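You operate a simulated robot arm through the tools that you are given. There is no shell and no other tool. Be economical: measure what you need, move in short steps, check, and stop when the job is done.

You are at the controls of a simulated two-armed robot. One attempt, no reset.

## Task
Put the sachet that says "lilac" from the top of the dark table on the sachet and the sachet marked "lemon" on top of the carton there.

The check looks at the end state, three seconds after you hand in, the way a careful person would. Anything else that was tipped, shoved, dropped, spilled or broken makes it a failure.

## Robot
Two 7-joint arms with two-finger parallel grippers on one trunk, on a base that drives. Base frame: it is fixed to the floor where the robot stands at the start and does not move with it; the origin is under the middle of the robot, x ahead of it, y to its left, z up. Lengths are in mm, angles in degrees, forces in N, time in s.
The left shoulder is at the start at [70, 163, 1120], the right one opposite. With the tool pointing down near the work surface each hand reaches from about 360 to 880 mm from the robot's upright axis, wherever it stands, measured 20 degrees to its own side. Payload 3.43 kg a hand.
The tool frame of a hand sits at the grasp point between the pads (the TCP): z along the fingers, y along the line on which they close. The tips reach 34 mm beyond it. Largest opening 128 mm; finger width 24, thickness 12; the body of the gripper, 48 by 130 mm, starts 96 mm behind the TCP.
Orientation is that of the tool frame in the base frame, as a unit quaternion [x, y, z, w]. With the fingers straight down and closing along the base's y, the tool's x points along the base's -x, its y along +y and its z along -z.

## Interface
- The arms move only by the tool apply_moves. It takes "left_targets", "right_targets" or both (then of equal length, played together; a hand with none holds still); each is a list of rows, each an object of numbers (a shift or turn left out is 0, a gripper value left out holds the last): "gripper": the gripper command, from -1 (shut) to 1 (fully open), values between in proportion; "x", "y", "z": the shift along the tool's x, y, z in units of 500 mm (1.0 is 500 mm); "ax", "ay", "az": the turn, a rotation vector about the tool's x, y, z in units of 90 degrees (1.0 is 90 degrees). In form: [{"gripper": .., "x": .., "y": .., "z": .., "ax": .., "ay": .., "az": ..}, ...]. A call has 1 to 8 rows; each row is the pose to reach, as a shift and turn from the pose commanded when the call began, along the tool's axes at that moment. A call with a number of a shift or a turn outside -1 to 1 is refused whole. Each row takes 0.2 s and may step no farther than 50 mm and 8.6 degrees from the row before; otherwise, or with a gripper value out of range, the whole call is refused. A pose out of reach is approached as far as the arm can. The call stops where the force on the tool passes 40 N (or 10 N more than at its start, if that is more) or the arm is blocked; 0.2 s more then pass. Each finger travels about 153 mm/s and halts on what it meets, pressing with about 26 N; the grip force reading is that of the motor and also rises with nothing between the fingers. The clock runs only during rows and for 0.2 s after the last one: add rows that repeat a pose to give the fingers time. It gives the time, the measured TCP pose, the force on the tool (base axes), the opening and the grip force at its end, in the units of the frame above (readings bear some noise), with the torque about the TCP (base axes, N m) and any sound that the robot's microphone picked up.
- Cameras (640 x 400 px; columns grow to the right, rows downward): "scene" is now at [143.5, -5.2, 1330.8]; the picture's right is [0.12, -0.99, 0.00], its down [-0.71, -0.09, -0.70] and it looks along [0.69, 0.09, -0.72] (base axes); focal length 272 px, centre (320, 200). "left" rides on the left gripper at [76, 11, -160] in its tool frame; the picture's right is [-0.15, 0.99, 0.00], its down [-0.88, -0.13, -0.46] and it looks along [-0.45, -0.07, 0.89] (tool axes); focal length 234 px, centre (320, 200). "right" rides on the right gripper at [76, -11, -160] in its tool frame; the picture's right is [0.15, 0.99, 0.00], its down [-0.88, 0.13, -0.46] and it looks along [-0.45, 0.07, 0.89] (tool axes); focal length 234 px, centre (320, 200). There is no depth. A picture from a camera that has moved, and an enlarged one, comes with that camera's place and axes in the base frame and with its lens. The place of the scene camera against the robot may be out by one fixed shift of up to 25 mm in any direction.
- snapshot(camera): a new picture of that camera. It takes no simulated time.
- lift_body(by): slides the trunk up (or, below 0, down) by that many mm; the arms and the scene camera ride with it, the base frame stays. It gives what a move gives, with no picture.
- base_move(legs): drives the robot by 1 to 6 legs, each [ahead, left, turn to the left] in mm, mm and degrees, along the robot's own axes; the way and the turn of a leg run together, so that a leg with both is an arc; at most 1500 mm and 180 degrees a leg. The arms and the cameras ride along, it lands a little off, and it stops where it bumps. It gives what a move gives.
- aim_head(pan, tilt): turns the head with the scene camera to pan (to the left, within 86 degrees either way) and tilt (down, from -29 to 69), counted from straight ahead of the robot. It gives what a move gives.
- enlarge(camera, box): a new picture of the part [left, top, right, bottom] of that camera's present view, enlarged. It takes no simulated time.
- finish_job(): hands the job in; it is judged then, once.

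Go step by step. Nothing tells you exact positions but the pictures and the camera data: compare them with the known pose of the tool, close in by small moves and look again before you grip or let go. The budget is 120 turns and 88 pictures, counting those below and the enlarged ones. Unless the task says otherwise, let go and move clear before handing in, and close with one line.

The tools are called after "Call:" as a command line: name --argument value ..., lists and objects as JSON in quotes. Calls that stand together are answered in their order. apply_moves: Moves the arms, as the interface text tells. Its arguments: {"type":"object","properties":{"left_targets":{"type":"array","items":{"type":"object","properties":{"gripper":{"type":"number"},"x":{"type":"number"},"y":{"type":"number"},"z":{"type":"number"},"ax":{"type":"number"},"ay":{"type":"number"},"az":{"type":"number"}}}},"right_targets":{"type":"array","items":{"type":"object","properties":{"gripper":{"type":"number"},"x":{"type":"number"},"y":{"type":"number"},"z":{"type":"number"},"ax":{"type":"number"},"ay":{"type":"number"},"az":{"type":"number"}}}}},"required":[]} The other tools are called the same way: lift_body (by) slides the trunk up or down; base_move (legs) drives the base; aim_head (pan, tilt) turns the head that bears the scene camera; snapshot (camera) takes a picture; enlarge (camera, box) takes an enlarged picture of a part of a camera's view; finish_job () hands the job in.

At the start:

```text
t: 0.0
left_tcp_pos: [623.2, 362.5, 1054.0]
left_tool_rot: [0.0, 1.0, 0.0, 0.0]
left_force: [-0.7, 0.1, 0.7]
left_moment: [-0.01, 0.02, -0.05]
left_grip_width: 128.1
left_gripper_force: 0.1
right_tcp_pos: [631.9, -192.9, 1067.9]
right_tool_rot: [-0.001, 1.0, 0.0, 0.0]
right_force: [0.3, -0.9, -0.5]
right_moment: [0.01, -0.02, 0.01]
right_grip_width: 128.2
right_gripper_force: 0.0
trunk travel left (down, up): [-600.0, 340.0]
robot x, y, heading: [-1.1, 1.4, 0.2]
head pan, tilt: [7.1, 45.9]
```

scene: 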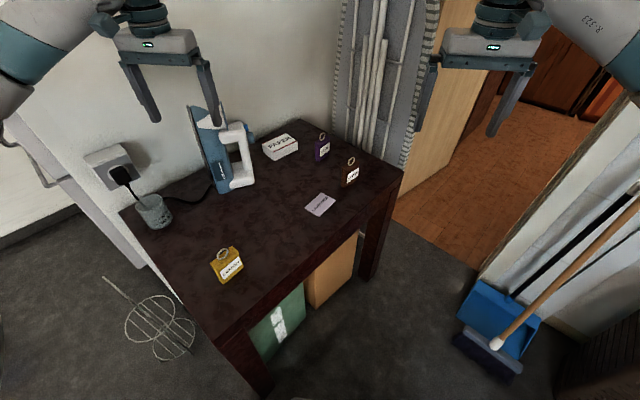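
right: 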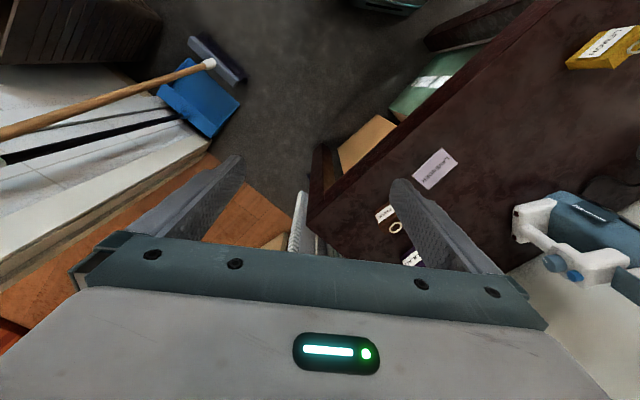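
left: 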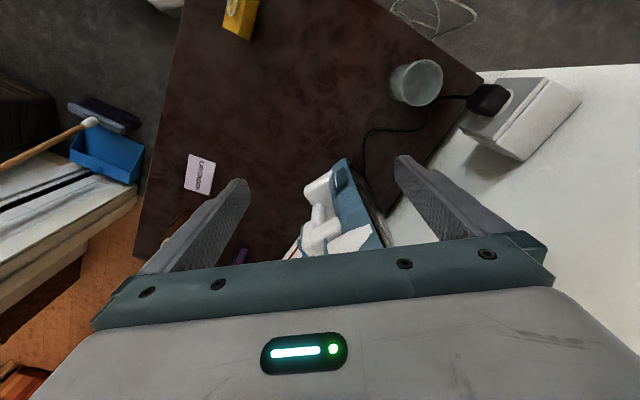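

I see a dark table with several labelled sachets, a small white carton, an iron-like device, a cup and a card. I'll enlarge the labels before planning anything.

Call:
enlarge --camera "scene" --box '[250, 120, 380, 220]'

Call:
enlarge --camera "scene" --box '[190, 230, 310, 350]'

```text
4.00 times, centred on (315, 170) of scene
camera zoom: at [143.5, -5.2, 1330.8], right [0.12, -0.99, 0.0], down [-0.71, -0.09, -0.7], along [0.69, 0.09, -0.72], focal length 1089 px, centre (340, 320)
```

zoom: 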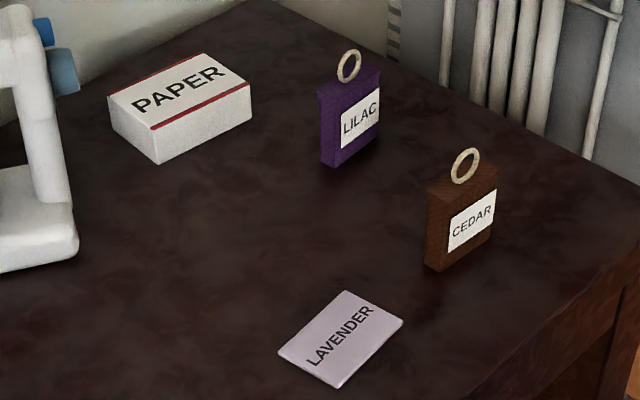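

```text
3.33 times, centred on (250, 290) of scene
camera zoom: at [143.5, -5.2, 1330.8], right [0.12, -0.99, 0.0], down [-0.71, -0.09, -0.7], along [0.69, 0.09, -0.72], focal length 908 px, centre (553, -100)
```

zoom: 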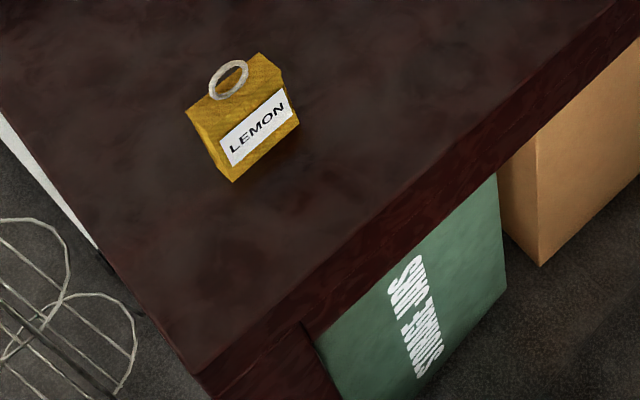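

The flat "LAVENDER" packet is the sachet to stack on, and the "PAPER" box is the carton. LILAC, CEDAR and LEMON stand upright. The carton is out of reach from here, so I'll turn to face the table squarely and shift right along its edge.

Call:
base_move --legs '[[0, 0, 54.5], [0, -300, 0]]'

Call:
snapshot --camera "scene"

```text
t: 4.4
left_tcp_pos: [318.3, 539.3, 1053.7]
left_tool_rot: [-0.45, 0.893, -0.001, -0.001]
left_force: [0.1, -1.1, -0.7]
left_moment: [0.01, 0.0, -0.01]
left_grip_width: 128.1
left_gripper_force: 0.0
right_tcp_pos: [769.8, 216.5, 1067.8]
right_tool_rot: [-0.451, 0.893, 0.0, 0.001]
right_force: [0.0, -0.7, -0.1]
right_moment: [0.01, 0.0, 0.02]
right_grip_width: 128.0
right_gripper_force: 0.1
trunk travel left (down, up): [-600.0, 340.0]
robot x, y, heading: [241.7, -176.3, 53.7]
head pan, tilt: [7.1, 45.9]
```

```text
82 pictures are left
camera scene: at [322.7, -82.2, 1330.7], right [0.87, -0.49, 0.0], down [-0.35, -0.63, -0.7], along [0.34, 0.61, -0.72], focal length 272 px, centre (320, 200)
```

scene: 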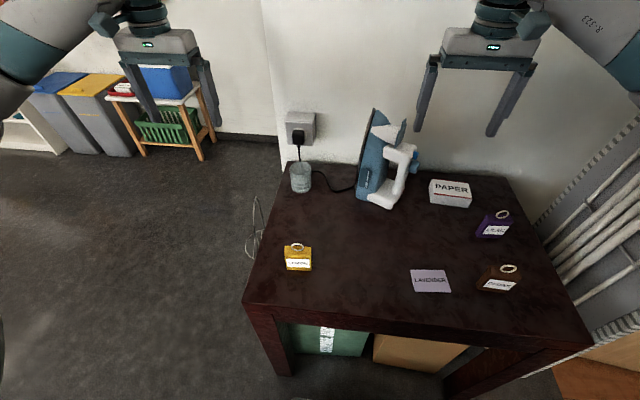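

The table is now square to me, and the floor to the right is clear. I'll move a further 250 mm right and centre the head.

Call:
base_move --legs '[[0, -250, 0.6]]'

Call:
aim_head --pan 0 --tilt 48

Call:
snapshot --camera "scene"

Call:
enlarge --camera "scene" --box '[300, 130, 480, 310]'

Call:
snapshot --camera "right"

Call:
snapshot --camera "left"

```text
t: 6.0
left_tcp_pos: [469.8, 425.4, 1054.7]
left_tool_rot: [-0.455, 0.891, 0.001, -0.001]
left_force: [-0.4, -0.6, -0.1]
left_moment: [0.06, 0.03, -0.02]
left_grip_width: 128.4
left_gripper_force: 0.1
right_tcp_pos: [924.4, 104.2, 1068.7]
right_tool_rot: [-0.453, 0.892, 0.001, 0.001]
right_force: [0.1, -0.5, 0.4]
right_moment: [0.03, 0.02, 0.0]
right_grip_width: 128.0
right_gripper_force: 0.0
trunk travel left (down, up): [-600.0, 340.0]
robot x, y, heading: [396.1, -294.1, 54.2]
head pan, tilt: [7.1, 45.9]
stopped in leg 1: the robot was blocked; the commanded pose is now the measured one
```

```text
t: 6.7
left_tcp_pos: [468.9, 426.2, 1053.8]
left_tool_rot: [-0.455, 0.891, 0.0, 0.0]
left_force: [-0.3, 0.1, -0.5]
left_moment: [0.02, 0.02, -0.03]
left_grip_width: 127.9
left_gripper_force: 0.1
right_tcp_pos: [922.8, 107.1, 1067.6]
right_tool_rot: [-0.454, 0.891, 0.001, -0.001]
right_force: [-0.1, 0.4, -0.3]
right_moment: [0.0, 0.04, 0.0]
right_grip_width: 127.8
right_gripper_force: 0.0
trunk travel left (down, up): [-600.0, 340.0]
robot x, y, heading: [399.8, -291.0, 54.1]
head pan, tilt: [0.0, 48.0]
```

```text
81 pictures are left
camera scene: at [485.3, -202.3, 1327.9], right [0.81, -0.59, 0.0], down [-0.44, -0.6, -0.67], along [0.39, 0.54, -0.74], focal length 272 px, centre (320, 200)
```

scene: 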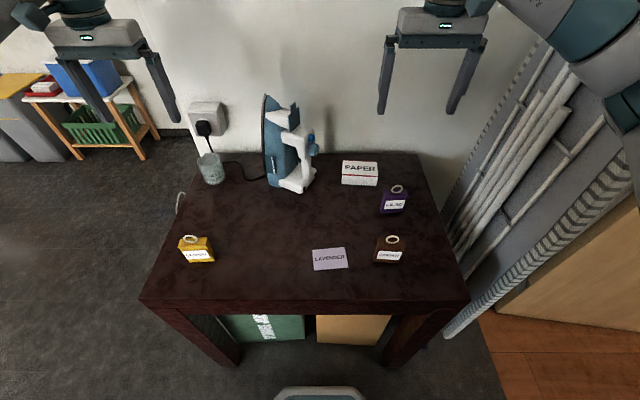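

```text
2.22 times, centred on (390, 220) of scene
camera zoom: at [485.3, -202.3, 1327.9], right [0.81, -0.59, 0.0], down [-0.44, -0.6, -0.67], along [0.39, 0.54, -0.74], focal length 605 px, centre (164, 156)
```

zoom: 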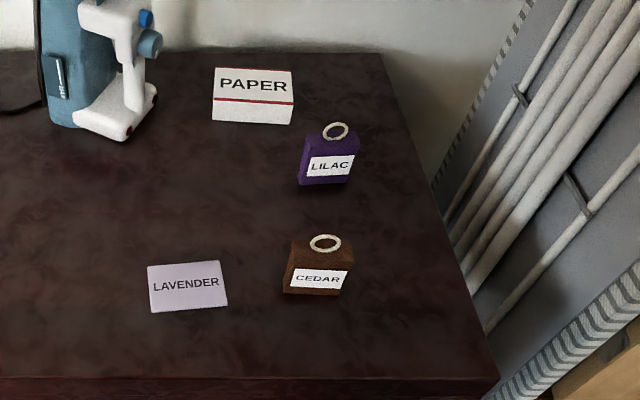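

```text
79 pictures are left
camera right: at [889.0, 38.2, 1227.0], right [-0.89, 0.46, 0.0], down [0.41, 0.79, 0.46], along [0.21, 0.4, -0.89], focal length 234 px, centre (320, 200)
```

right: 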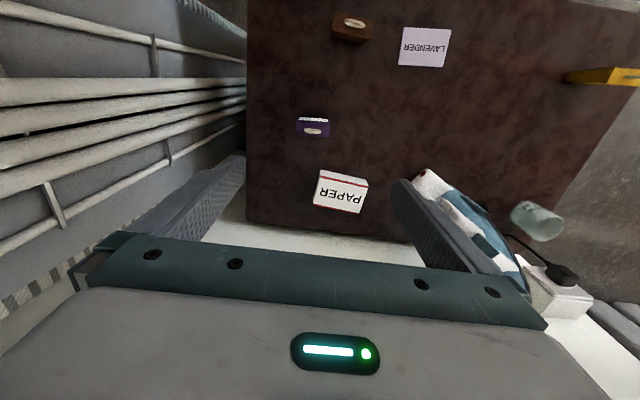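

```text
78 pictures are left
camera left: at [416.5, 372.3, 1212.5], right [-0.72, 0.7, 0.0], down [0.62, 0.64, 0.45], along [0.32, 0.33, -0.89], focal length 234 px, centre (320, 200)
```

left: 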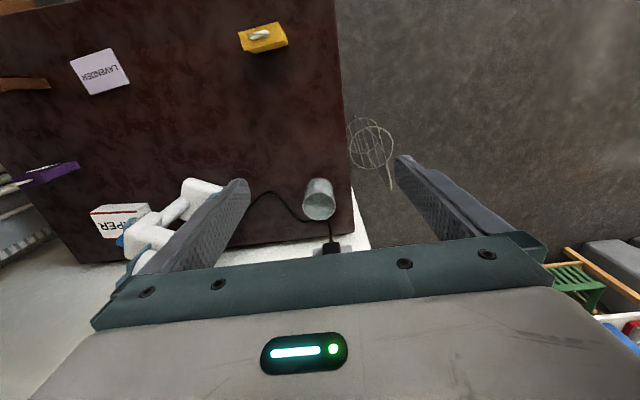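

The base stopped short after about 190 mm, so something on my right got in the way. I'll look right to see what it was.

Call:
aim_head --pan -60 --tilt 25

Call:
snapshot --camera "scene"

```text
t: 8.0
left_tcp_pos: [468.0, 426.6, 1053.2]
left_tool_rot: [-0.454, 0.891, -0.001, -0.001]
left_force: [0.2, 0.3, -0.8]
left_moment: [0.03, -0.05, -0.03]
left_grip_width: 128.2
left_gripper_force: 0.1
right_tcp_pos: [924.8, 106.9, 1069.2]
right_tool_rot: [-0.454, 0.891, 0.0, 0.0]
right_force: [-0.2, 0.0, -0.4]
right_moment: [0.01, 0.0, -0.02]
right_grip_width: 128.1
right_gripper_force: 0.1
trunk travel left (down, up): [-600.0, 340.0]
robot x, y, heading: [397.3, -291.2, 53.9]
head pan, tilt: [-60.0, 25.0]
```

```text
77 pictures are left
camera scene: at [530.7, -275.6, 1362.6], right [-0.1, -0.99, 0.0], down [-0.42, 0.04, -0.91], along [0.9, -0.09, -0.42], focal length 272 px, centre (320, 200)
```

scene: 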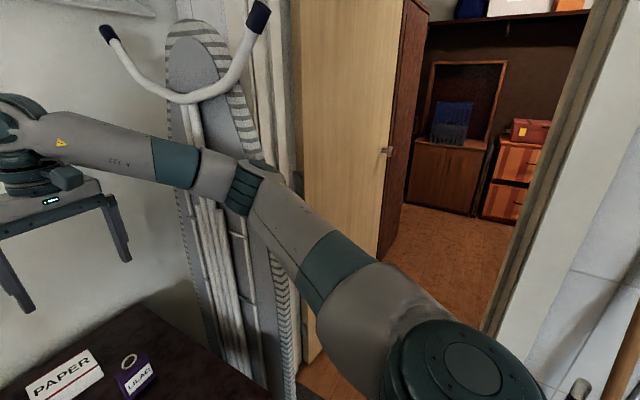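

The right elbow met the ironing board leaning at the right. It looks undisturbed. I'll back away to the left and then go a little closer to the table, so the right arm can reach with its elbow clear.

Call:
base_move --legs '[[0, 0, 0], [0, 140, 0], [60, 0, 0.6]]'

Call:
snapshot --camera "scene"

Call:
aim_head --pan -10 --tilt 50

Call:
snapshot --camera "scene"

Call:
snapshot --camera "right"

```text
t: 10.2
left_tcp_pos: [385.4, 558.9, 1053.2]
left_tool_rot: [-0.459, 0.889, 0.0, -0.001]
left_force: [-0.4, 1.5, -1.1]
left_moment: [-0.03, 0.03, 0.01]
left_grip_width: 127.8
left_gripper_force: 0.1
right_tcp_pos: [842.3, 241.9, 1067.0]
right_tool_rot: [-0.457, 0.89, 0.0, 0.0]
right_force: [-0.5, 0.2, -0.4]
right_moment: [0.0, -0.02, 0.0]
right_grip_width: 128.0
right_gripper_force: 0.1
trunk travel left (down, up): [-600.0, 340.0]
robot x, y, heading: [318.9, -160.8, 54.3]
head pan, tilt: [-60.0, 25.0]
```

```text
76 pictures are left
camera scene: at [452.0, -142.7, 1362.7], right [-0.1, -1.0, 0.0], down [-0.42, 0.04, -0.91], along [0.9, -0.09, -0.42], focal length 272 px, centre (320, 200)
```

scene: 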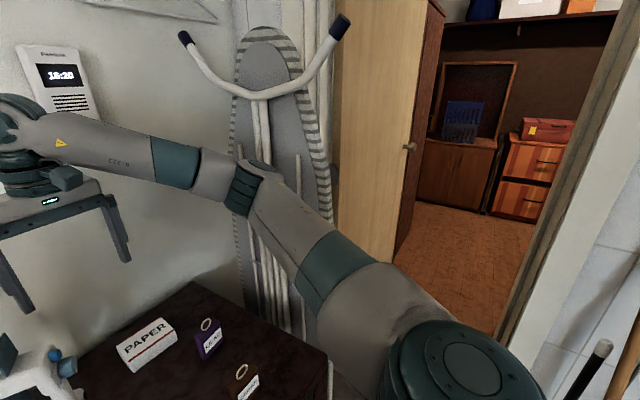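

```text
t: 11.4
left_tcp_pos: [384.5, 558.6, 1053.4]
left_tool_rot: [-0.459, 0.888, -0.001, -0.001]
left_force: [-0.3, 0.7, 0.3]
left_moment: [0.02, 0.02, -0.01]
left_grip_width: 128.1
left_gripper_force: 0.1
right_tcp_pos: [841.9, 243.5, 1068.1]
right_tool_rot: [-0.457, 0.89, 0.0, -0.001]
right_force: [-0.4, -0.4, 0.1]
right_moment: [0.0, 0.02, 0.0]
right_grip_width: 128.0
right_gripper_force: 0.0
trunk travel left (down, up): [-600.0, 340.0]
robot x, y, heading: [318.0, -163.7, 54.5]
head pan, tilt: [-10.0, 50.0]
```

```text
75 pictures are left
camera scene: at [415.4, -80.0, 1325.1], right [0.7, -0.71, 0.0], down [-0.55, -0.54, -0.64], along [0.46, 0.45, -0.77], focal length 272 px, centre (320, 200)
```

scene: 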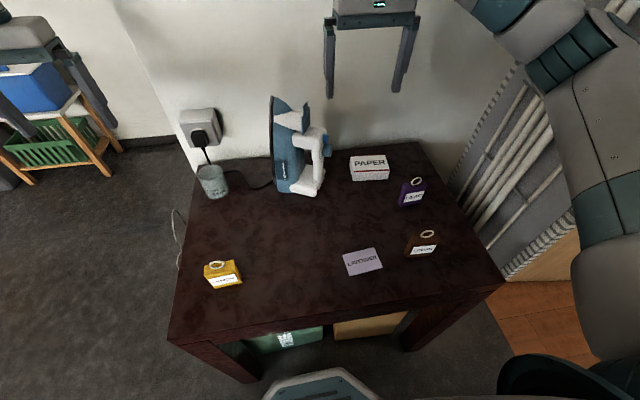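

```text
74 pictures are left
camera right: at [807.9, 174.1, 1226.8], right [-0.89, 0.46, 0.0], down [0.41, 0.79, 0.46], along [0.21, 0.41, -0.89], focal length 234 px, centre (320, 200)
```

right: 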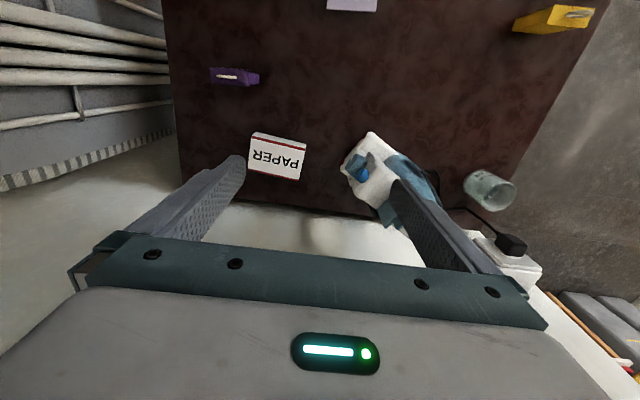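

The right arm is now well clear of the board. From the hand camera, LILAC is near (939, 102). I'll move the right hand above it and look again.

Call:
apply_moves --right_targets '[{"gripper": 1, "x": 0.03, "y": -0.08, "z": 0.03}, {"x": 0.06, "y": -0.16, "z": 0.06}, {"x": 0.09, "y": -0.24, "z": 0.1}, {"x": 0.116, "y": -0.322, "z": 0.14}, {"x": 0.116, "y": -0.322, "z": 0.22}, {"x": 0.116, "y": -0.322, "z": 0.26}]'

Call:
snapshot --camera "right"

Call:
snapshot --camera "scene"

```text
t: 12.8
left_tcp_pos: [384.3, 557.7, 1054.4]
left_tool_rot: [-0.458, 0.889, -0.002, -0.001]
left_force: [0.7, -0.2, 0.1]
left_moment: [-0.03, 0.01, 0.0]
left_grip_width: 127.9
left_gripper_force: 0.1
right_tcp_pos: [938.9, 100.4, 939.1]
right_tool_rot: [-0.457, 0.889, 0.0, 0.001]
right_force: [-0.5, 0.0, 0.4]
right_moment: [0.02, -0.02, 0.01]
right_grip_width: 127.9
right_gripper_force: 0.1
trunk travel left (down, up): [-600.0, 340.0]
robot x, y, heading: [314.4, -157.4, 54.3]
head pan, tilt: [-10.0, 50.0]
```

```text
73 pictures are left
camera right: at [904.8, 31.7, 1098.1], right [-0.89, 0.46, 0.0], down [0.41, 0.79, 0.46], along [0.21, 0.41, -0.89], focal length 234 px, centre (320, 200)
```

right: 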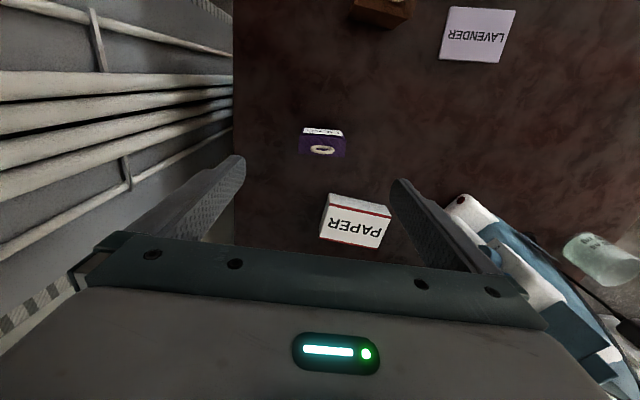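

```text
72 pictures are left
camera scene: at [415.5, -80.9, 1325.2], right [0.7, -0.71, 0.0], down [-0.55, -0.54, -0.64], along [0.46, 0.45, -0.77], focal length 272 px, centre (320, 200)
```

scene: 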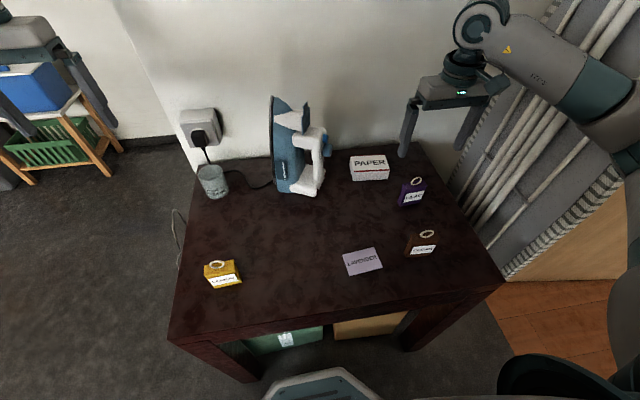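

LILAC is in view. I'll enlarge it for measuring.

Call:
enlarge --camera "right" --box '[270, 100, 400, 260]'

Call:
enlarge --camera "scene" --box '[330, 140, 450, 290]'

```text
2.50 times, centred on (335, 180) of right
camera zoom: at [904.8, 31.7, 1098.1], right [-0.89, 0.46, 0.0], down [0.41, 0.79, 0.46], along [0.21, 0.41, -0.89], focal length 585 px, centre (282, 250)
```

zoom: 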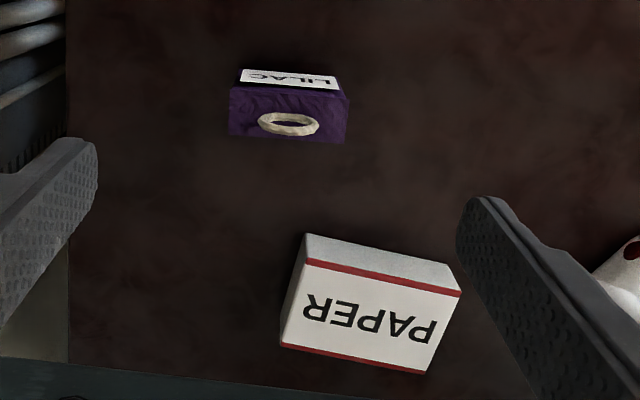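

```text
2.67 times, centred on (390, 215) of scene
camera zoom: at [415.5, -80.9, 1325.2], right [0.7, -0.71, 0.0], down [-0.55, -0.54, -0.64], along [0.46, 0.45, -0.77], focal length 726 px, centre (133, 160)
```

zoom: 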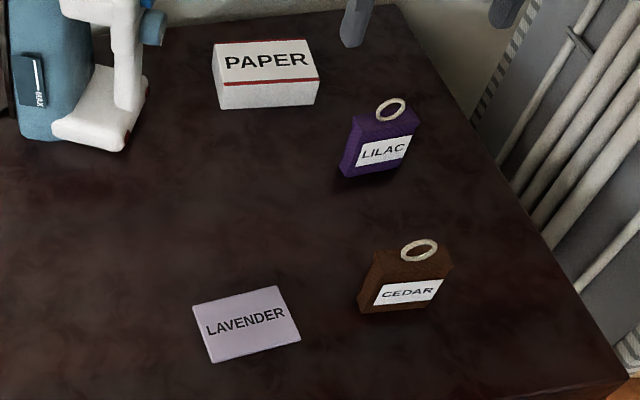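

LILAC is 60 × 28 mm, about 80 mm tall with a ring on top, and lies almost under the open fingers. I'll lower around it and check before closing.

Call:
apply_moves --right_targets '[{"y": 0.007, "z": 0.08}, {"y": 0.007, "z": 0.16}, {"y": 0.007, "z": 0.22}, {"y": 0.007, "z": 0.28}, {"y": 0.007, "z": 0.34}]'

Call:
snapshot --camera "right"

```text
t: 14.0
left_tcp_pos: [384.6, 559.0, 1053.4]
left_tool_rot: [-0.458, 0.889, 0.0, -0.001]
left_force: [0.9, 0.0, -0.1]
left_moment: [0.03, 0.04, -0.03]
left_grip_width: 127.9
left_gripper_force: 0.0
right_tcp_pos: [936.5, 105.0, 769.0]
right_tool_rot: [-0.457, 0.889, 0.0, 0.0]
right_force: [0.1, -0.2, -0.3]
right_moment: [0.01, 0.0, 0.01]
right_grip_width: 127.8
right_gripper_force: 0.1
trunk travel left (down, up): [-600.0, 340.0]
robot x, y, heading: [319.4, -158.1, 54.3]
head pan, tilt: [-10.0, 50.0]
```

```text
69 pictures are left
camera right: at [902.5, 37.2, 928.4], right [-0.89, 0.46, 0.0], down [0.41, 0.79, 0.46], along [0.21, 0.41, -0.89], focal length 234 px, centre (320, 200)
```

right: 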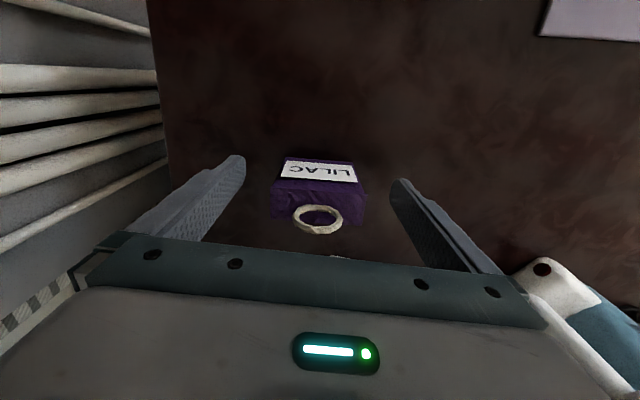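

LILAC sits centred between the fingers and its top is around z 777. I'm closing the grip and lifting slightly.

Call:
apply_moves --right_targets '[{"gripper": -0.2}, {"gripper": -0.6}, {"gripper": -1}, {"gripper": -1}]'

```text
t: 15.0
left_tcp_pos: [385.0, 558.9, 1054.1]
left_tool_rot: [-0.459, 0.889, -0.001, -0.001]
left_force: [0.6, 0.8, -0.2]
left_moment: [0.01, 0.06, 0.0]
left_grip_width: 128.0
left_gripper_force: 0.1
right_tcp_pos: [936.2, 104.9, 769.0]
right_tool_rot: [-0.458, 0.889, 0.001, 0.0]
right_force: [0.6, -0.8, -0.1]
right_moment: [0.03, 0.0, 0.04]
right_grip_width: 62.0
right_gripper_force: 26.1
trunk travel left (down, up): [-600.0, 340.0]
robot x, y, heading: [318.0, -159.3, 54.6]
head pan, tilt: [-10.0, 50.0]
```

The grip is on at 62 mm. I'll lift straight up 150 mm and carry it above LAVENDER, near (695, 82).

Call:
apply_moves --right_targets '[{"z": -0.02}, {"z": -0.1}, {"z": -0.2}, {"z": -0.3}]'

Call:
apply_moves --right_targets '[{"x": 0.05, "y": 0.06}, {"x": 0.11, "y": 0.12}, {"x": 0.17, "y": 0.18}, {"x": 0.22, "y": 0.24}, {"x": 0.27, "y": 0.3}, {"x": 0.318, "y": 0.366}]'

Call:
snapshot --camera "right"

Call:
snapshot --camera "scene"

```text
t: 16.0
left_tcp_pos: [384.1, 558.9, 1053.4]
left_tool_rot: [-0.459, 0.888, 0.0, 0.0]
left_force: [0.4, 0.6, -0.5]
left_moment: [0.0, 0.01, -0.02]
left_grip_width: 128.0
left_gripper_force: 0.0
right_tcp_pos: [937.9, 104.1, 918.8]
right_tool_rot: [-0.458, 0.889, -0.001, 0.001]
right_force: [0.6, 0.2, 0.0]
right_moment: [0.0, -0.03, -0.03]
right_grip_width: 62.2
right_gripper_force: 25.4
trunk travel left (down, up): [-600.0, 340.0]
robot x, y, heading: [318.5, -161.2, 54.5]
head pan, tilt: [-10.0, 50.0]
```

```text
t: 17.4
left_tcp_pos: [384.7, 559.1, 1053.4]
left_tool_rot: [-0.46, 0.888, -0.001, 0.0]
left_force: [0.3, -0.5, 0.8]
left_moment: [-0.03, -0.03, 0.03]
left_grip_width: 128.1
left_gripper_force: 0.0
right_tcp_pos: [693.4, 82.6, 917.4]
right_tool_rot: [-0.458, 0.889, -0.001, 0.001]
right_force: [-0.4, -0.2, 0.1]
right_moment: [0.0, -0.05, -0.02]
right_grip_width: 61.7
right_gripper_force: 25.8
trunk travel left (down, up): [-600.0, 340.0]
robot x, y, heading: [320.3, -160.3, 54.4]
head pan, tilt: [-10.0, 50.0]
```

```text
68 pictures are left
camera right: at [658.4, 14.2, 1075.8], right [-0.89, 0.46, 0.0], down [0.41, 0.79, 0.46], along [0.21, 0.4, -0.89], focal length 234 px, centre (320, 200)
```

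right: 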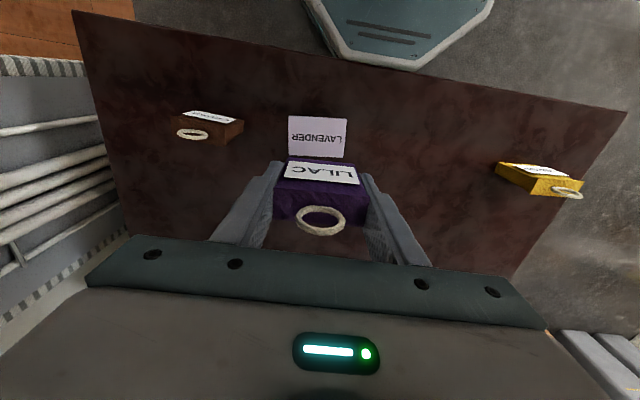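

```text
67 pictures are left
camera scene: at [414.0, -79.2, 1325.2], right [0.7, -0.71, 0.0], down [-0.55, -0.54, -0.64], along [0.46, 0.45, -0.77], focal length 272 px, centre (320, 200)
```

scene: 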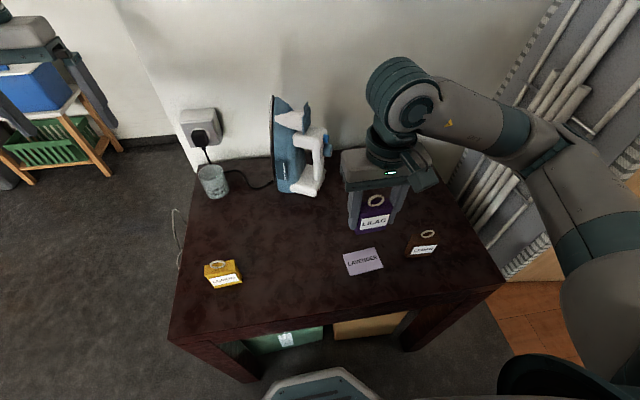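

LAVENDER's centre computes to about (696, 82), roughly under the held sachet. I'll lower to just above it and look.

Call:
apply_moves --right_targets '[{"y": -0.005, "z": 0.08}, {"y": -0.005, "z": 0.16}, {"y": -0.005, "z": 0.22}, {"y": -0.005, "z": 0.25}]'

Call:
enlarge --camera "right" --box '[200, 60, 440, 220]'

Call:
enlarge --camera "scene" --box '[310, 190, 430, 290]'

```text
t: 18.4
left_tcp_pos: [385.8, 558.5, 1053.7]
left_tool_rot: [-0.459, 0.888, -0.001, -0.001]
left_force: [-0.5, 0.2, 0.6]
left_moment: [0.0, 0.01, -0.04]
left_grip_width: 128.1
left_gripper_force: 0.0
right_tcp_pos: [699.1, 80.3, 791.7]
right_tool_rot: [-0.458, 0.889, 0.0, 0.0]
right_force: [-0.4, -1.2, -0.9]
right_moment: [0.01, -0.01, -0.04]
right_grip_width: 61.8
right_gripper_force: 26.1
trunk travel left (down, up): [-600.0, 340.0]
robot x, y, heading: [316.8, -162.4, 54.4]
head pan, tilt: [-10.0, 50.0]
```

```text
2.50 times, centred on (320, 140) of right
camera zoom: at [664.1, 12.0, 950.8], right [-0.89, 0.46, 0.0], down [0.41, 0.79, 0.46], along [0.21, 0.41, -0.89], focal length 585 px, centre (320, 350)
```

zoom: 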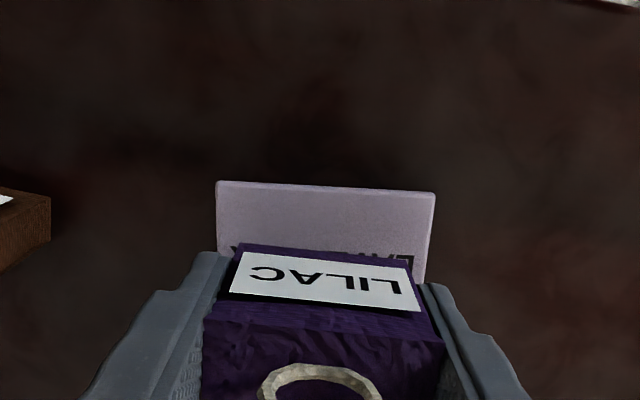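

```text
4.00 times, centred on (370, 240) of scene
camera zoom: at [415.2, -80.3, 1325.2], right [0.7, -0.71, 0.0], down [-0.55, -0.54, -0.64], along [0.46, 0.45, -0.77], focal length 1089 px, centre (120, 40)
```

zoom: 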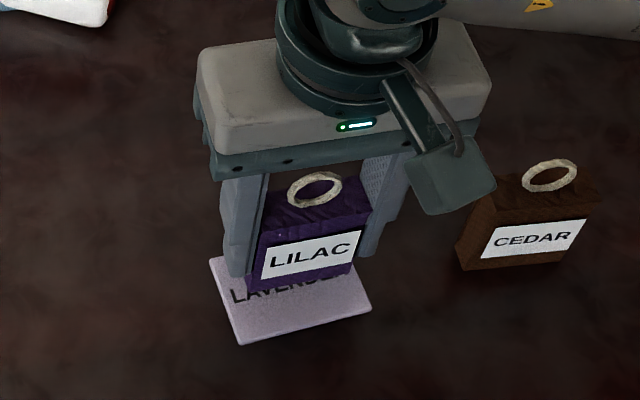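

The alignment over LAVENDER is good and the sachet's bottom is about 15 mm above it. I'll lower it in small steps and watch the force.

Call:
apply_moves --right_targets '[{"z": 0.01}, {"z": 0.016}, {"z": 0.02}, {"z": 0.02}]'

Call:
enlarge --camera "scene" --box '[330, 220, 410, 280]'

```text
t: 19.4
left_tcp_pos: [384.5, 557.8, 1053.5]
left_tool_rot: [-0.459, 0.888, -0.001, 0.0]
left_force: [0.2, -0.2, 0.6]
left_moment: [0.02, 0.01, -0.01]
left_grip_width: 128.0
left_gripper_force: 0.1
right_tcp_pos: [697.6, 79.0, 782.8]
right_tool_rot: [-0.456, 0.89, 0.0, 0.0]
right_force: [0.2, -0.1, -0.8]
right_moment: [0.02, 0.0, 0.0]
right_grip_width: 61.9
right_gripper_force: 25.5
trunk travel left (down, up): [-600.0, 340.0]
robot x, y, heading: [319.4, -162.0, 54.6]
head pan, tilt: [-10.0, 50.0]
```

```text
6.67 times, centred on (370, 250) of scene
camera zoom: at [415.2, -80.3, 1325.2], right [0.7, -0.71, 0.0], down [-0.55, -0.54, -0.64], along [0.46, 0.45, -0.77], focal length 1816 px, centre (-13, -133)
```

zoom: 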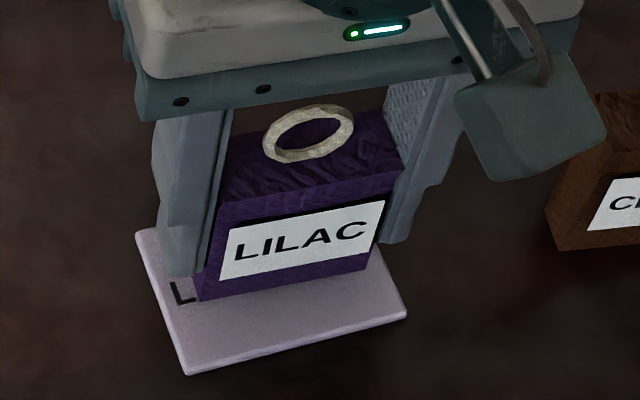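

It is close to contact but the force is still zero. I'm continuing in fine steps.

Call:
apply_moves --right_targets '[{"z": 0.003}, {"z": 0.006}, {"z": 0.006}]'

Call:
apply_moves --right_targets '[{"z": 0.002}, {"z": 0.004}, {"z": 0.004}]'

```text
t: 20.2
left_tcp_pos: [383.8, 558.4, 1052.5]
left_tool_rot: [-0.459, 0.889, -0.001, 0.0]
left_force: [-0.1, 0.3, -0.7]
left_moment: [0.0, -0.03, 0.05]
left_grip_width: 127.8
left_gripper_force: 0.1
right_tcp_pos: [697.4, 79.9, 780.3]
right_tool_rot: [-0.457, 0.889, 0.0, 0.0]
right_force: [0.2, 0.5, 0.8]
right_moment: [-0.02, 0.01, 0.0]
right_grip_width: 61.7
right_gripper_force: 26.4
trunk travel left (down, up): [-600.0, 340.0]
robot x, y, heading: [319.7, -160.9, 54.6]
head pan, tilt: [-10.0, 50.0]
```

```text
t: 21.0
left_tcp_pos: [384.8, 558.5, 1053.9]
left_tool_rot: [-0.458, 0.889, 0.0, -0.002]
left_force: [0.0, 0.2, 0.0]
left_moment: [-0.01, 0.02, 0.0]
left_grip_width: 127.9
left_gripper_force: 0.0
right_tcp_pos: [696.6, 80.1, 776.9]
right_tool_rot: [-0.458, 0.889, 0.0, 0.0]
right_force: [0.1, -0.3, -0.5]
right_moment: [0.03, -0.01, 0.0]
right_grip_width: 61.3
right_gripper_force: 25.7
trunk travel left (down, up): [-600.0, 340.0]
robot x, y, heading: [315.3, -158.1, 54.3]
head pan, tilt: [-10.0, 50.0]
```

Bottom is at about z 728 with still no contact force; I'll continue.

Call:
apply_moves --right_targets '[{"z": 0.002}, {"z": 0.003}, {"z": 0.003}]'

Call:
enlarge --camera "scene" --box '[330, 220, 410, 280]'

```text
t: 21.8
left_tcp_pos: [385.1, 558.4, 1054.0]
left_tool_rot: [-0.458, 0.889, 0.0, -0.001]
left_force: [0.2, 0.3, 0.8]
left_moment: [0.02, 0.01, 0.0]
left_grip_width: 128.1
left_gripper_force: 0.1
right_tcp_pos: [696.9, 79.2, 776.2]
right_tool_rot: [-0.457, 0.889, 0.0, 0.0]
right_force: [0.2, 0.2, -0.8]
right_moment: [0.0, -0.01, -0.03]
right_grip_width: 61.7
right_gripper_force: 26.5
trunk travel left (down, up): [-600.0, 340.0]
robot x, y, heading: [317.6, -157.8, 54.7]
head pan, tilt: [-10.0, 50.0]
```

```text
6.67 times, centred on (370, 250) of scene
camera zoom: at [415.2, -80.3, 1325.2], right [0.7, -0.71, 0.0], down [-0.55, -0.54, -0.64], along [0.46, 0.45, -0.77], focal length 1816 px, centre (-13, -133)
```

zoom: 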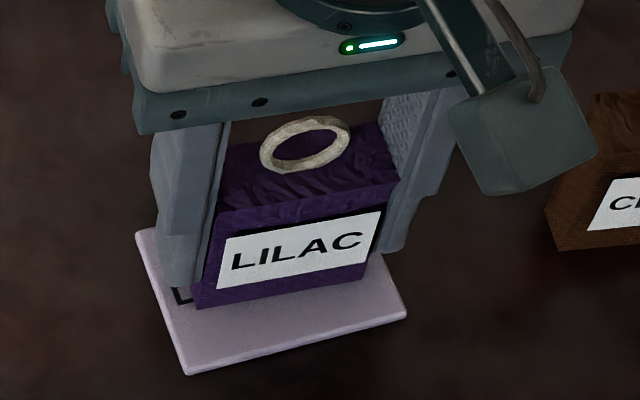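

Call:
apply_moves --right_targets '[{"z": 0.002}, {"z": 0.002}]'

Call:
apply_moves --right_targets '[{"z": 0.002}, {"z": 0.002}]'

Call:
apply_moves --right_targets '[{"z": 0.002}, {"z": 0.002}]'

```text
t: 22.4
left_tcp_pos: [384.4, 558.5, 1054.3]
left_tool_rot: [-0.459, 0.888, 0.0, -0.001]
left_force: [-0.3, 0.3, -0.2]
left_moment: [0.0, 0.0, -0.01]
left_grip_width: 128.4
left_gripper_force: 0.0
right_tcp_pos: [698.0, 79.3, 775.9]
right_tool_rot: [-0.458, 0.889, -0.001, 0.0]
right_force: [-0.4, -0.4, -0.8]
right_moment: [-0.01, -0.03, -0.05]
right_grip_width: 61.3
right_gripper_force: 25.7
trunk travel left (down, up): [-600.0, 340.0]
robot x, y, heading: [313.4, -160.8, 54.7]
head pan, tilt: [-10.0, 50.0]
```

```text
t: 23.0
left_tcp_pos: [384.8, 559.3, 1053.8]
left_tool_rot: [-0.459, 0.888, 0.0, -0.001]
left_force: [-0.2, -0.1, -0.2]
left_moment: [0.01, -0.01, -0.01]
left_grip_width: 127.8
left_gripper_force: 0.1
right_tcp_pos: [697.0, 78.2, 774.2]
right_tool_rot: [-0.457, 0.889, 0.0, 0.0]
right_force: [-0.1, -0.7, 1.1]
right_moment: [0.03, 0.01, 0.02]
right_grip_width: 61.5
right_gripper_force: 25.9
trunk travel left (down, up): [-600.0, 340.0]
robot x, y, heading: [317.1, -161.3, 54.8]
head pan, tilt: [-10.0, 50.0]
```

```text
t: 23.6
left_tcp_pos: [384.9, 558.3, 1053.5]
left_tool_rot: [-0.459, 0.889, 0.0, 0.0]
left_force: [0.2, -0.1, 0.4]
left_moment: [0.04, 0.02, -0.01]
left_grip_width: 128.0
left_gripper_force: 0.1
right_tcp_pos: [696.2, 78.4, 774.7]
right_tool_rot: [-0.457, 0.889, 0.0, 0.002]
right_force: [2.1, -0.6, 12.4]
right_moment: [-0.06, -0.11, 0.02]
right_grip_width: 61.3
right_gripper_force: 25.7
trunk travel left (down, up): [-600.0, 340.0]
robot x, y, heading: [317.4, -159.4, 54.4]
head pan, tilt: [-10.0, 50.0]
```

Contact: 12 N upward, so it is resting on LAVENDER. I'll ease off, open partway and rise straight up.

Call:
apply_moves --right_targets '[{"z": -0.001}, {"z": -0.001, "gripper": 0.1}, {"z": -0.001, "gripper": 0.3}, {"z": -0.001, "gripper": 0.5}, {"z": -0.001, "gripper": 0.5}]'

Call:
apply_moves --right_targets '[{"z": -0.02}, {"z": -0.08}, {"z": -0.16}, {"z": -0.25}, {"z": -0.34}]'

Call:
snapshot --camera "right"

Call:
snapshot --camera "scene"

```text
t: 24.8
left_tcp_pos: [385.3, 559.0, 1052.8]
left_tool_rot: [-0.458, 0.889, -0.001, 0.0]
left_force: [0.1, 0.3, -0.6]
left_moment: [0.01, -0.02, -0.04]
left_grip_width: 128.1
left_gripper_force: 0.1
right_tcp_pos: [696.0, 80.1, 773.2]
right_tool_rot: [-0.457, 0.889, 0.0, 0.0]
right_force: [0.2, -0.1, 1.1]
right_moment: [-0.01, 0.01, 0.0]
right_grip_width: 96.1
right_gripper_force: 0.1
trunk travel left (down, up): [-600.0, 340.0]
robot x, y, heading: [317.8, -161.5, 54.8]
head pan, tilt: [-10.0, 50.0]
```

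```text
t: 26.0
left_tcp_pos: [383.7, 559.6, 1052.2]
left_tool_rot: [-0.459, 0.889, -0.001, 0.0]
left_force: [0.3, 0.2, -0.5]
left_moment: [0.01, 0.02, -0.03]
left_grip_width: 128.0
left_gripper_force: 0.0
right_tcp_pos: [696.6, 78.5, 943.0]
right_tool_rot: [-0.458, 0.889, -0.001, 0.0]
right_force: [0.4, -0.5, -0.7]
right_moment: [0.01, -0.01, 0.0]
right_grip_width: 96.4
right_gripper_force: 0.0
trunk travel left (down, up): [-600.0, 340.0]
robot x, y, heading: [317.9, -159.6, 54.5]
head pan, tilt: [-10.0, 50.0]
```

```text
62 pictures are left
camera right: at [661.8, 9.1, 1103.6], right [-0.89, 0.46, 0.0], down [0.41, 0.79, 0.46], along [0.21, 0.41, -0.89], focal length 234 px, centre (320, 200)
```

right: 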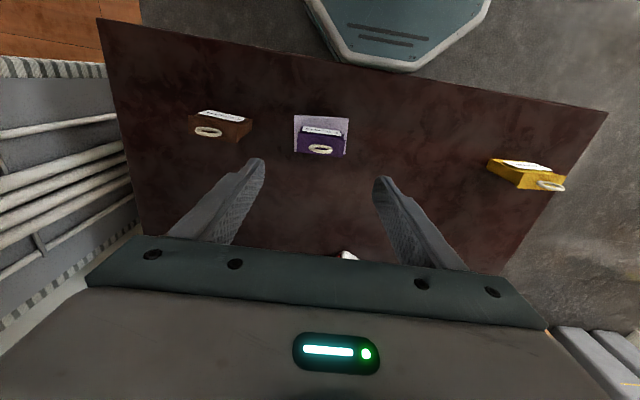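

```text
61 pictures are left
camera scene: at [414.4, -80.2, 1325.1], right [0.7, -0.71, 0.0], down [-0.55, -0.54, -0.64], along [0.46, 0.45, -0.77], focal length 272 px, centre (320, 200)
```

scene: 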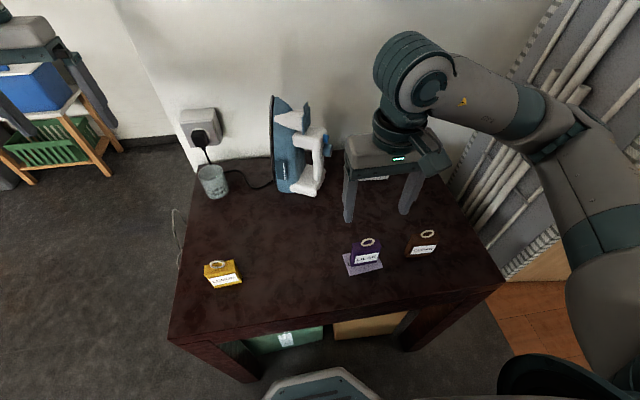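

LILAC stands properly on LAVENDER. LEMON is near (445, 273), so I'll slide the right hand left at the same height to above it.

Call:
apply_moves --right_targets '[{"y": 0.09, "gripper": 1}, {"y": 0.18}, {"y": 0.27}, {"y": 0.36, "x": -0.005}, {"y": 0.45, "x": -0.01}, {"y": 0.54, "x": -0.015}, {"y": 0.62, "x": -0.02}, {"y": 0.62, "x": -0.02}]'

Call:
snapshot --camera "right"

Call:
snapshot --camera "scene"

```text
t: 27.8
left_tcp_pos: [386.3, 558.4, 1053.4]
left_tool_rot: [-0.458, 0.889, 0.0, 0.0]
left_force: [0.2, 0.0, -0.7]
left_moment: [0.02, 0.03, 0.0]
left_grip_width: 127.9
left_gripper_force: 0.0
right_tcp_pos: [452.7, 265.8, 943.6]
right_tool_rot: [-0.457, 0.889, 0.0, 0.0]
right_force: [-0.3, 0.0, 0.0]
right_moment: [0.02, 0.02, 0.03]
right_grip_width: 128.3
right_gripper_force: 0.0
trunk travel left (down, up): [-600.0, 340.0]
robot x, y, heading: [316.3, -160.4, 54.5]
head pan, tilt: [-10.0, 50.0]
```

```text
60 pictures are left
camera right: at [417.7, 197.4, 1103.1], right [-0.89, 0.46, 0.0], down [0.41, 0.79, 0.46], along [0.21, 0.41, -0.89], focal length 234 px, centre (320, 200)
```

right: 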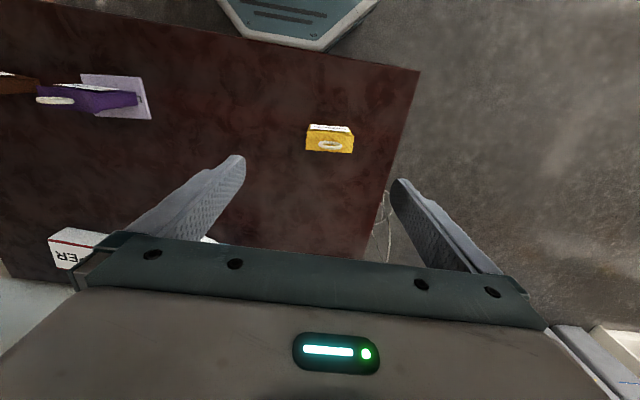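

```text
59 pictures are left
camera scene: at [416.0, -80.7, 1325.1], right [0.7, -0.71, 0.0], down [-0.55, -0.54, -0.64], along [0.46, 0.45, -0.77], focal length 272 px, centre (320, 200)
```

scene: 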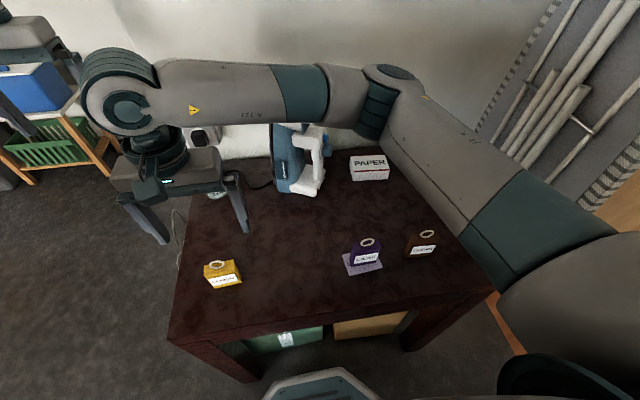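

The hand is above LEMON and its forearm stays well in front of the iron. I'll measure LEMON up close.

Call:
enlarge --camera "right" --box '[270, 90, 400, 190]'

```text
4.00 times, centred on (335, 140) of right
camera zoom: at [417.7, 197.4, 1103.1], right [-0.89, 0.46, 0.0], down [0.41, 0.79, 0.46], along [0.21, 0.41, -0.89], focal length 937 px, centre (260, 440)
```

zoom: 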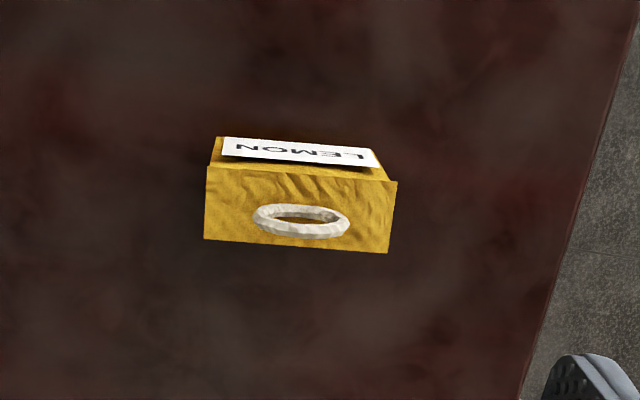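

LEMON's centre is about (442, 274), so I need a 13 mm shift along the closing line. I'm lowering around it and checking.

Call:
apply_moves --right_targets '[{"y": 0.027, "z": 0.05}, {"y": 0.027, "z": 0.14}, {"y": 0.027, "z": 0.22}, {"y": 0.027, "z": 0.28}, {"y": 0.027, "z": 0.32}, {"y": 0.027, "z": 0.35}]'

Call:
snapshot --camera "right"

```text
t: 29.2
left_tcp_pos: [384.6, 558.6, 1052.8]
left_tool_rot: [-0.459, 0.888, 0.0, -0.001]
left_force: [0.3, 0.5, 0.5]
left_moment: [-0.01, -0.02, 0.02]
left_grip_width: 127.9
left_gripper_force: 0.0
right_tcp_pos: [439.0, 276.0, 769.8]
right_tool_rot: [-0.458, 0.889, 0.0, 0.001]
right_force: [-0.1, -0.3, -1.0]
right_moment: [-0.02, -0.02, -0.02]
right_grip_width: 127.9
right_gripper_force: 0.0
trunk travel left (down, up): [-600.0, 340.0]
robot x, y, heading: [317.5, -161.9, 54.6]
head pan, tilt: [-10.0, 50.0]
```

```text
57 pictures are left
camera right: at [405.0, 207.0, 928.1], right [-0.89, 0.46, 0.0], down [0.41, 0.79, 0.46], along [0.21, 0.41, -0.89], focal length 234 px, centre (320, 200)
```

right: 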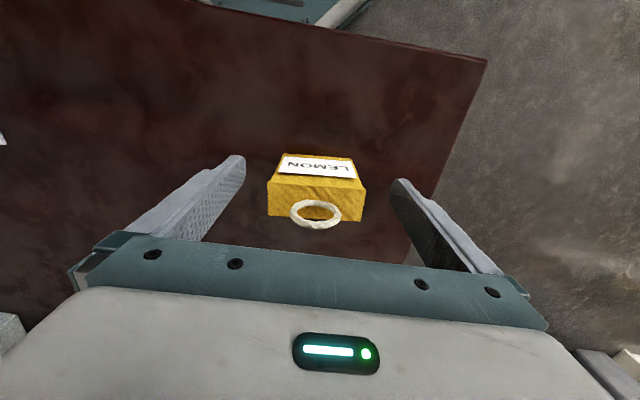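

LEMON is centred between the fingers, so I'll close and lift straight up.

Call:
apply_moves --right_targets '[{"gripper": -0.2}, {"gripper": -0.6}, {"gripper": -1}, {"gripper": -1}]'

Call:
apply_moves --right_targets '[{"z": -0.02}, {"z": -0.1}, {"z": -0.19}, {"z": -0.28}, {"z": -0.36}]'

Call:
apply_moves --right_targets '[{"y": -0.09}, {"y": -0.18}, {"y": -0.27}, {"y": -0.36}, {"y": -0.45}, {"y": -0.54}, {"y": -0.63}, {"y": -0.72}]'

Call:
snapshot --camera "right"

Call:
snapshot --camera "scene"

```text
t: 30.2
left_tcp_pos: [384.0, 558.2, 1054.1]
left_tool_rot: [-0.458, 0.889, 0.0, -0.001]
left_force: [-0.5, -0.1, -0.1]
left_moment: [-0.05, -0.03, -0.03]
left_grip_width: 127.9
left_gripper_force: 0.0
right_tcp_pos: [440.4, 275.5, 769.2]
right_tool_rot: [-0.458, 0.889, -0.001, 0.001]
right_force: [0.8, 0.1, -0.8]
right_moment: [0.0, 0.0, -0.02]
right_grip_width: 61.8
right_gripper_force: 26.4
trunk travel left (down, up): [-600.0, 340.0]
robot x, y, heading: [317.0, -158.1, 54.8]
head pan, tilt: [-10.0, 50.0]
```

```text
t: 31.4
left_tcp_pos: [384.0, 557.4, 1053.4]
left_tool_rot: [-0.459, 0.889, 0.0, 0.0]
left_force: [0.6, -0.5, -0.7]
left_moment: [-0.03, -0.01, 0.05]
left_grip_width: 128.1
left_gripper_force: 0.1
right_tcp_pos: [437.7, 275.7, 951.0]
right_tool_rot: [-0.457, 0.889, 0.0, 0.001]
right_force: [-0.4, -0.1, -0.6]
right_moment: [0.01, -0.06, 0.01]
right_grip_width: 62.0
right_gripper_force: 26.2
trunk travel left (down, up): [-600.0, 340.0]
robot x, y, heading: [320.1, -161.5, 54.3]
head pan, tilt: [-10.0, 50.0]
```

```text
t: 33.2
left_tcp_pos: [385.5, 557.6, 1053.9]
left_tool_rot: [-0.46, 0.888, 0.001, 0.0]
left_force: [1.0, -0.3, -0.4]
left_moment: [0.01, 0.02, -0.03]
left_grip_width: 128.0
left_gripper_force: 0.1
right_tcp_pos: [730.7, 65.4, 949.3]
right_tool_rot: [-0.457, 0.889, 0.001, 0.0]
right_force: [0.5, 0.6, -0.3]
right_moment: [0.05, 0.02, 0.0]
right_grip_width: 61.7
right_gripper_force: 26.3
trunk travel left (down, up): [-600.0, 340.0]
robot x, y, heading: [315.3, -160.5, 54.5]
head pan, tilt: [-10.0, 50.0]
```

```text
56 pictures are left
camera right: at [696.8, -2.7, 1107.8], right [-0.89, 0.46, 0.0], down [0.41, 0.79, 0.46], along [0.21, 0.41, -0.89], focal length 234 px, centre (320, 200)
```

right: 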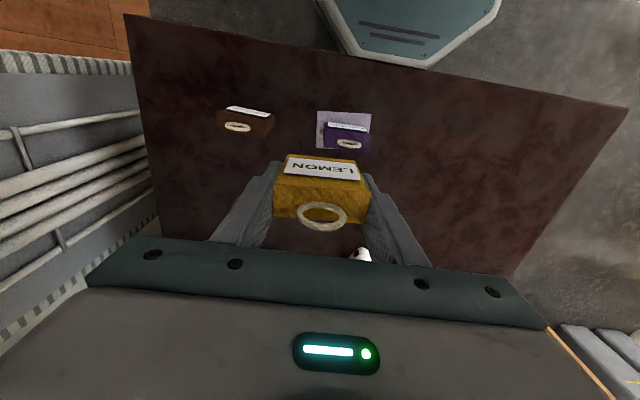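

```text
55 pictures are left
camera scene: at [416.4, -82.2, 1325.3], right [0.7, -0.71, 0.0], down [-0.55, -0.54, -0.64], along [0.46, 0.45, -0.77], focal length 272 px, centre (320, 200)
```

scene: 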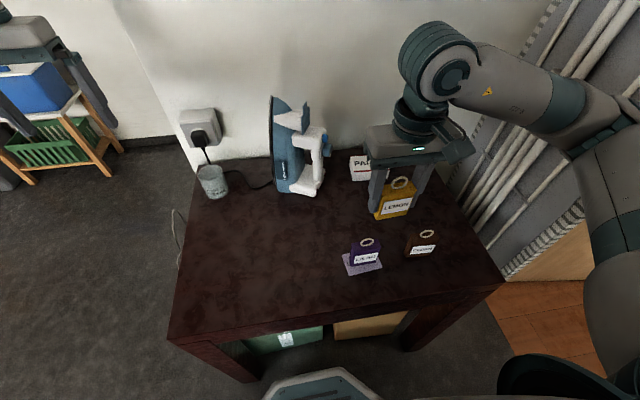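

LEMON is held well. I'll shift right and forward toward the carton, stopping short to look.

Call:
apply_moves --right_targets '[{"y": -0.07}, {"y": -0.136}, {"y": -0.136, "x": -0.09}, {"y": -0.136, "x": -0.18}, {"y": -0.136, "x": -0.27}, {"y": -0.136, "x": -0.36}, {"y": -0.136, "x": -0.42}]'

Call:
snapshot --camera "right"

Call:
snapshot --camera "scene"

```text
t: 34.8
left_tcp_pos: [385.9, 559.2, 1053.2]
left_tool_rot: [-0.459, 0.889, -0.001, -0.001]
left_force: [0.6, -0.2, 0.3]
left_moment: [0.01, -0.02, -0.04]
left_grip_width: 127.8
left_gripper_force: 0.2
right_tcp_pos: [909.5, 197.1, 947.2]
right_tool_rot: [-0.457, 0.889, 0.0, 0.001]
right_force: [0.0, 0.5, 0.2]
right_moment: [0.02, 0.03, -0.02]
right_grip_width: 61.6
right_gripper_force: 26.0
trunk travel left (down, up): [-600.0, 340.0]
robot x, y, heading: [319.5, -156.5, 54.4]
head pan, tilt: [-10.0, 50.0]
```

```text
54 pictures are left
camera right: at [875.4, 129.6, 1106.2], right [-0.89, 0.46, 0.0], down [0.41, 0.79, 0.46], along [0.21, 0.41, -0.89], focal length 234 px, centre (320, 200)
```

right: 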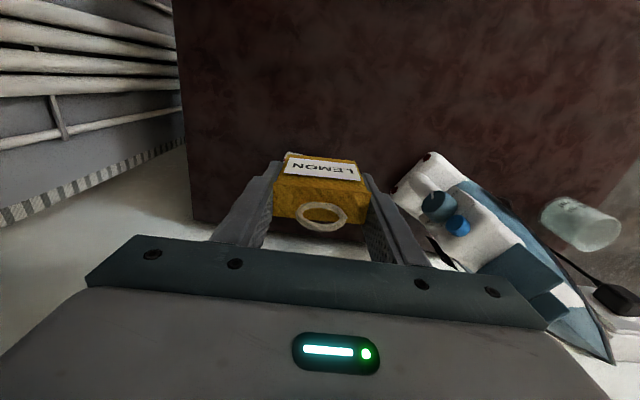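

```text
53 pictures are left
camera scene: at [415.3, -80.1, 1325.1], right [0.7, -0.71, 0.0], down [-0.55, -0.54, -0.64], along [0.46, 0.45, -0.77], focal length 272 px, centre (320, 200)
```

scene: 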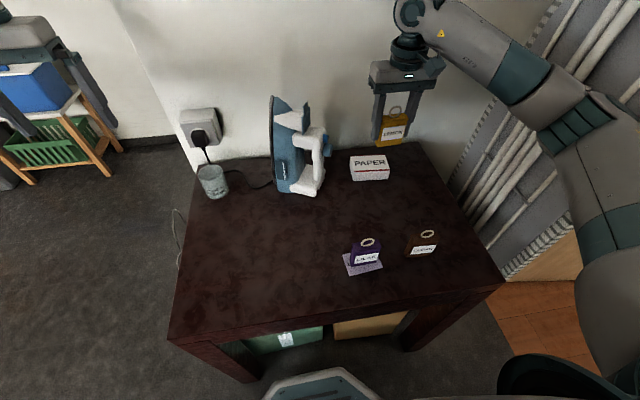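

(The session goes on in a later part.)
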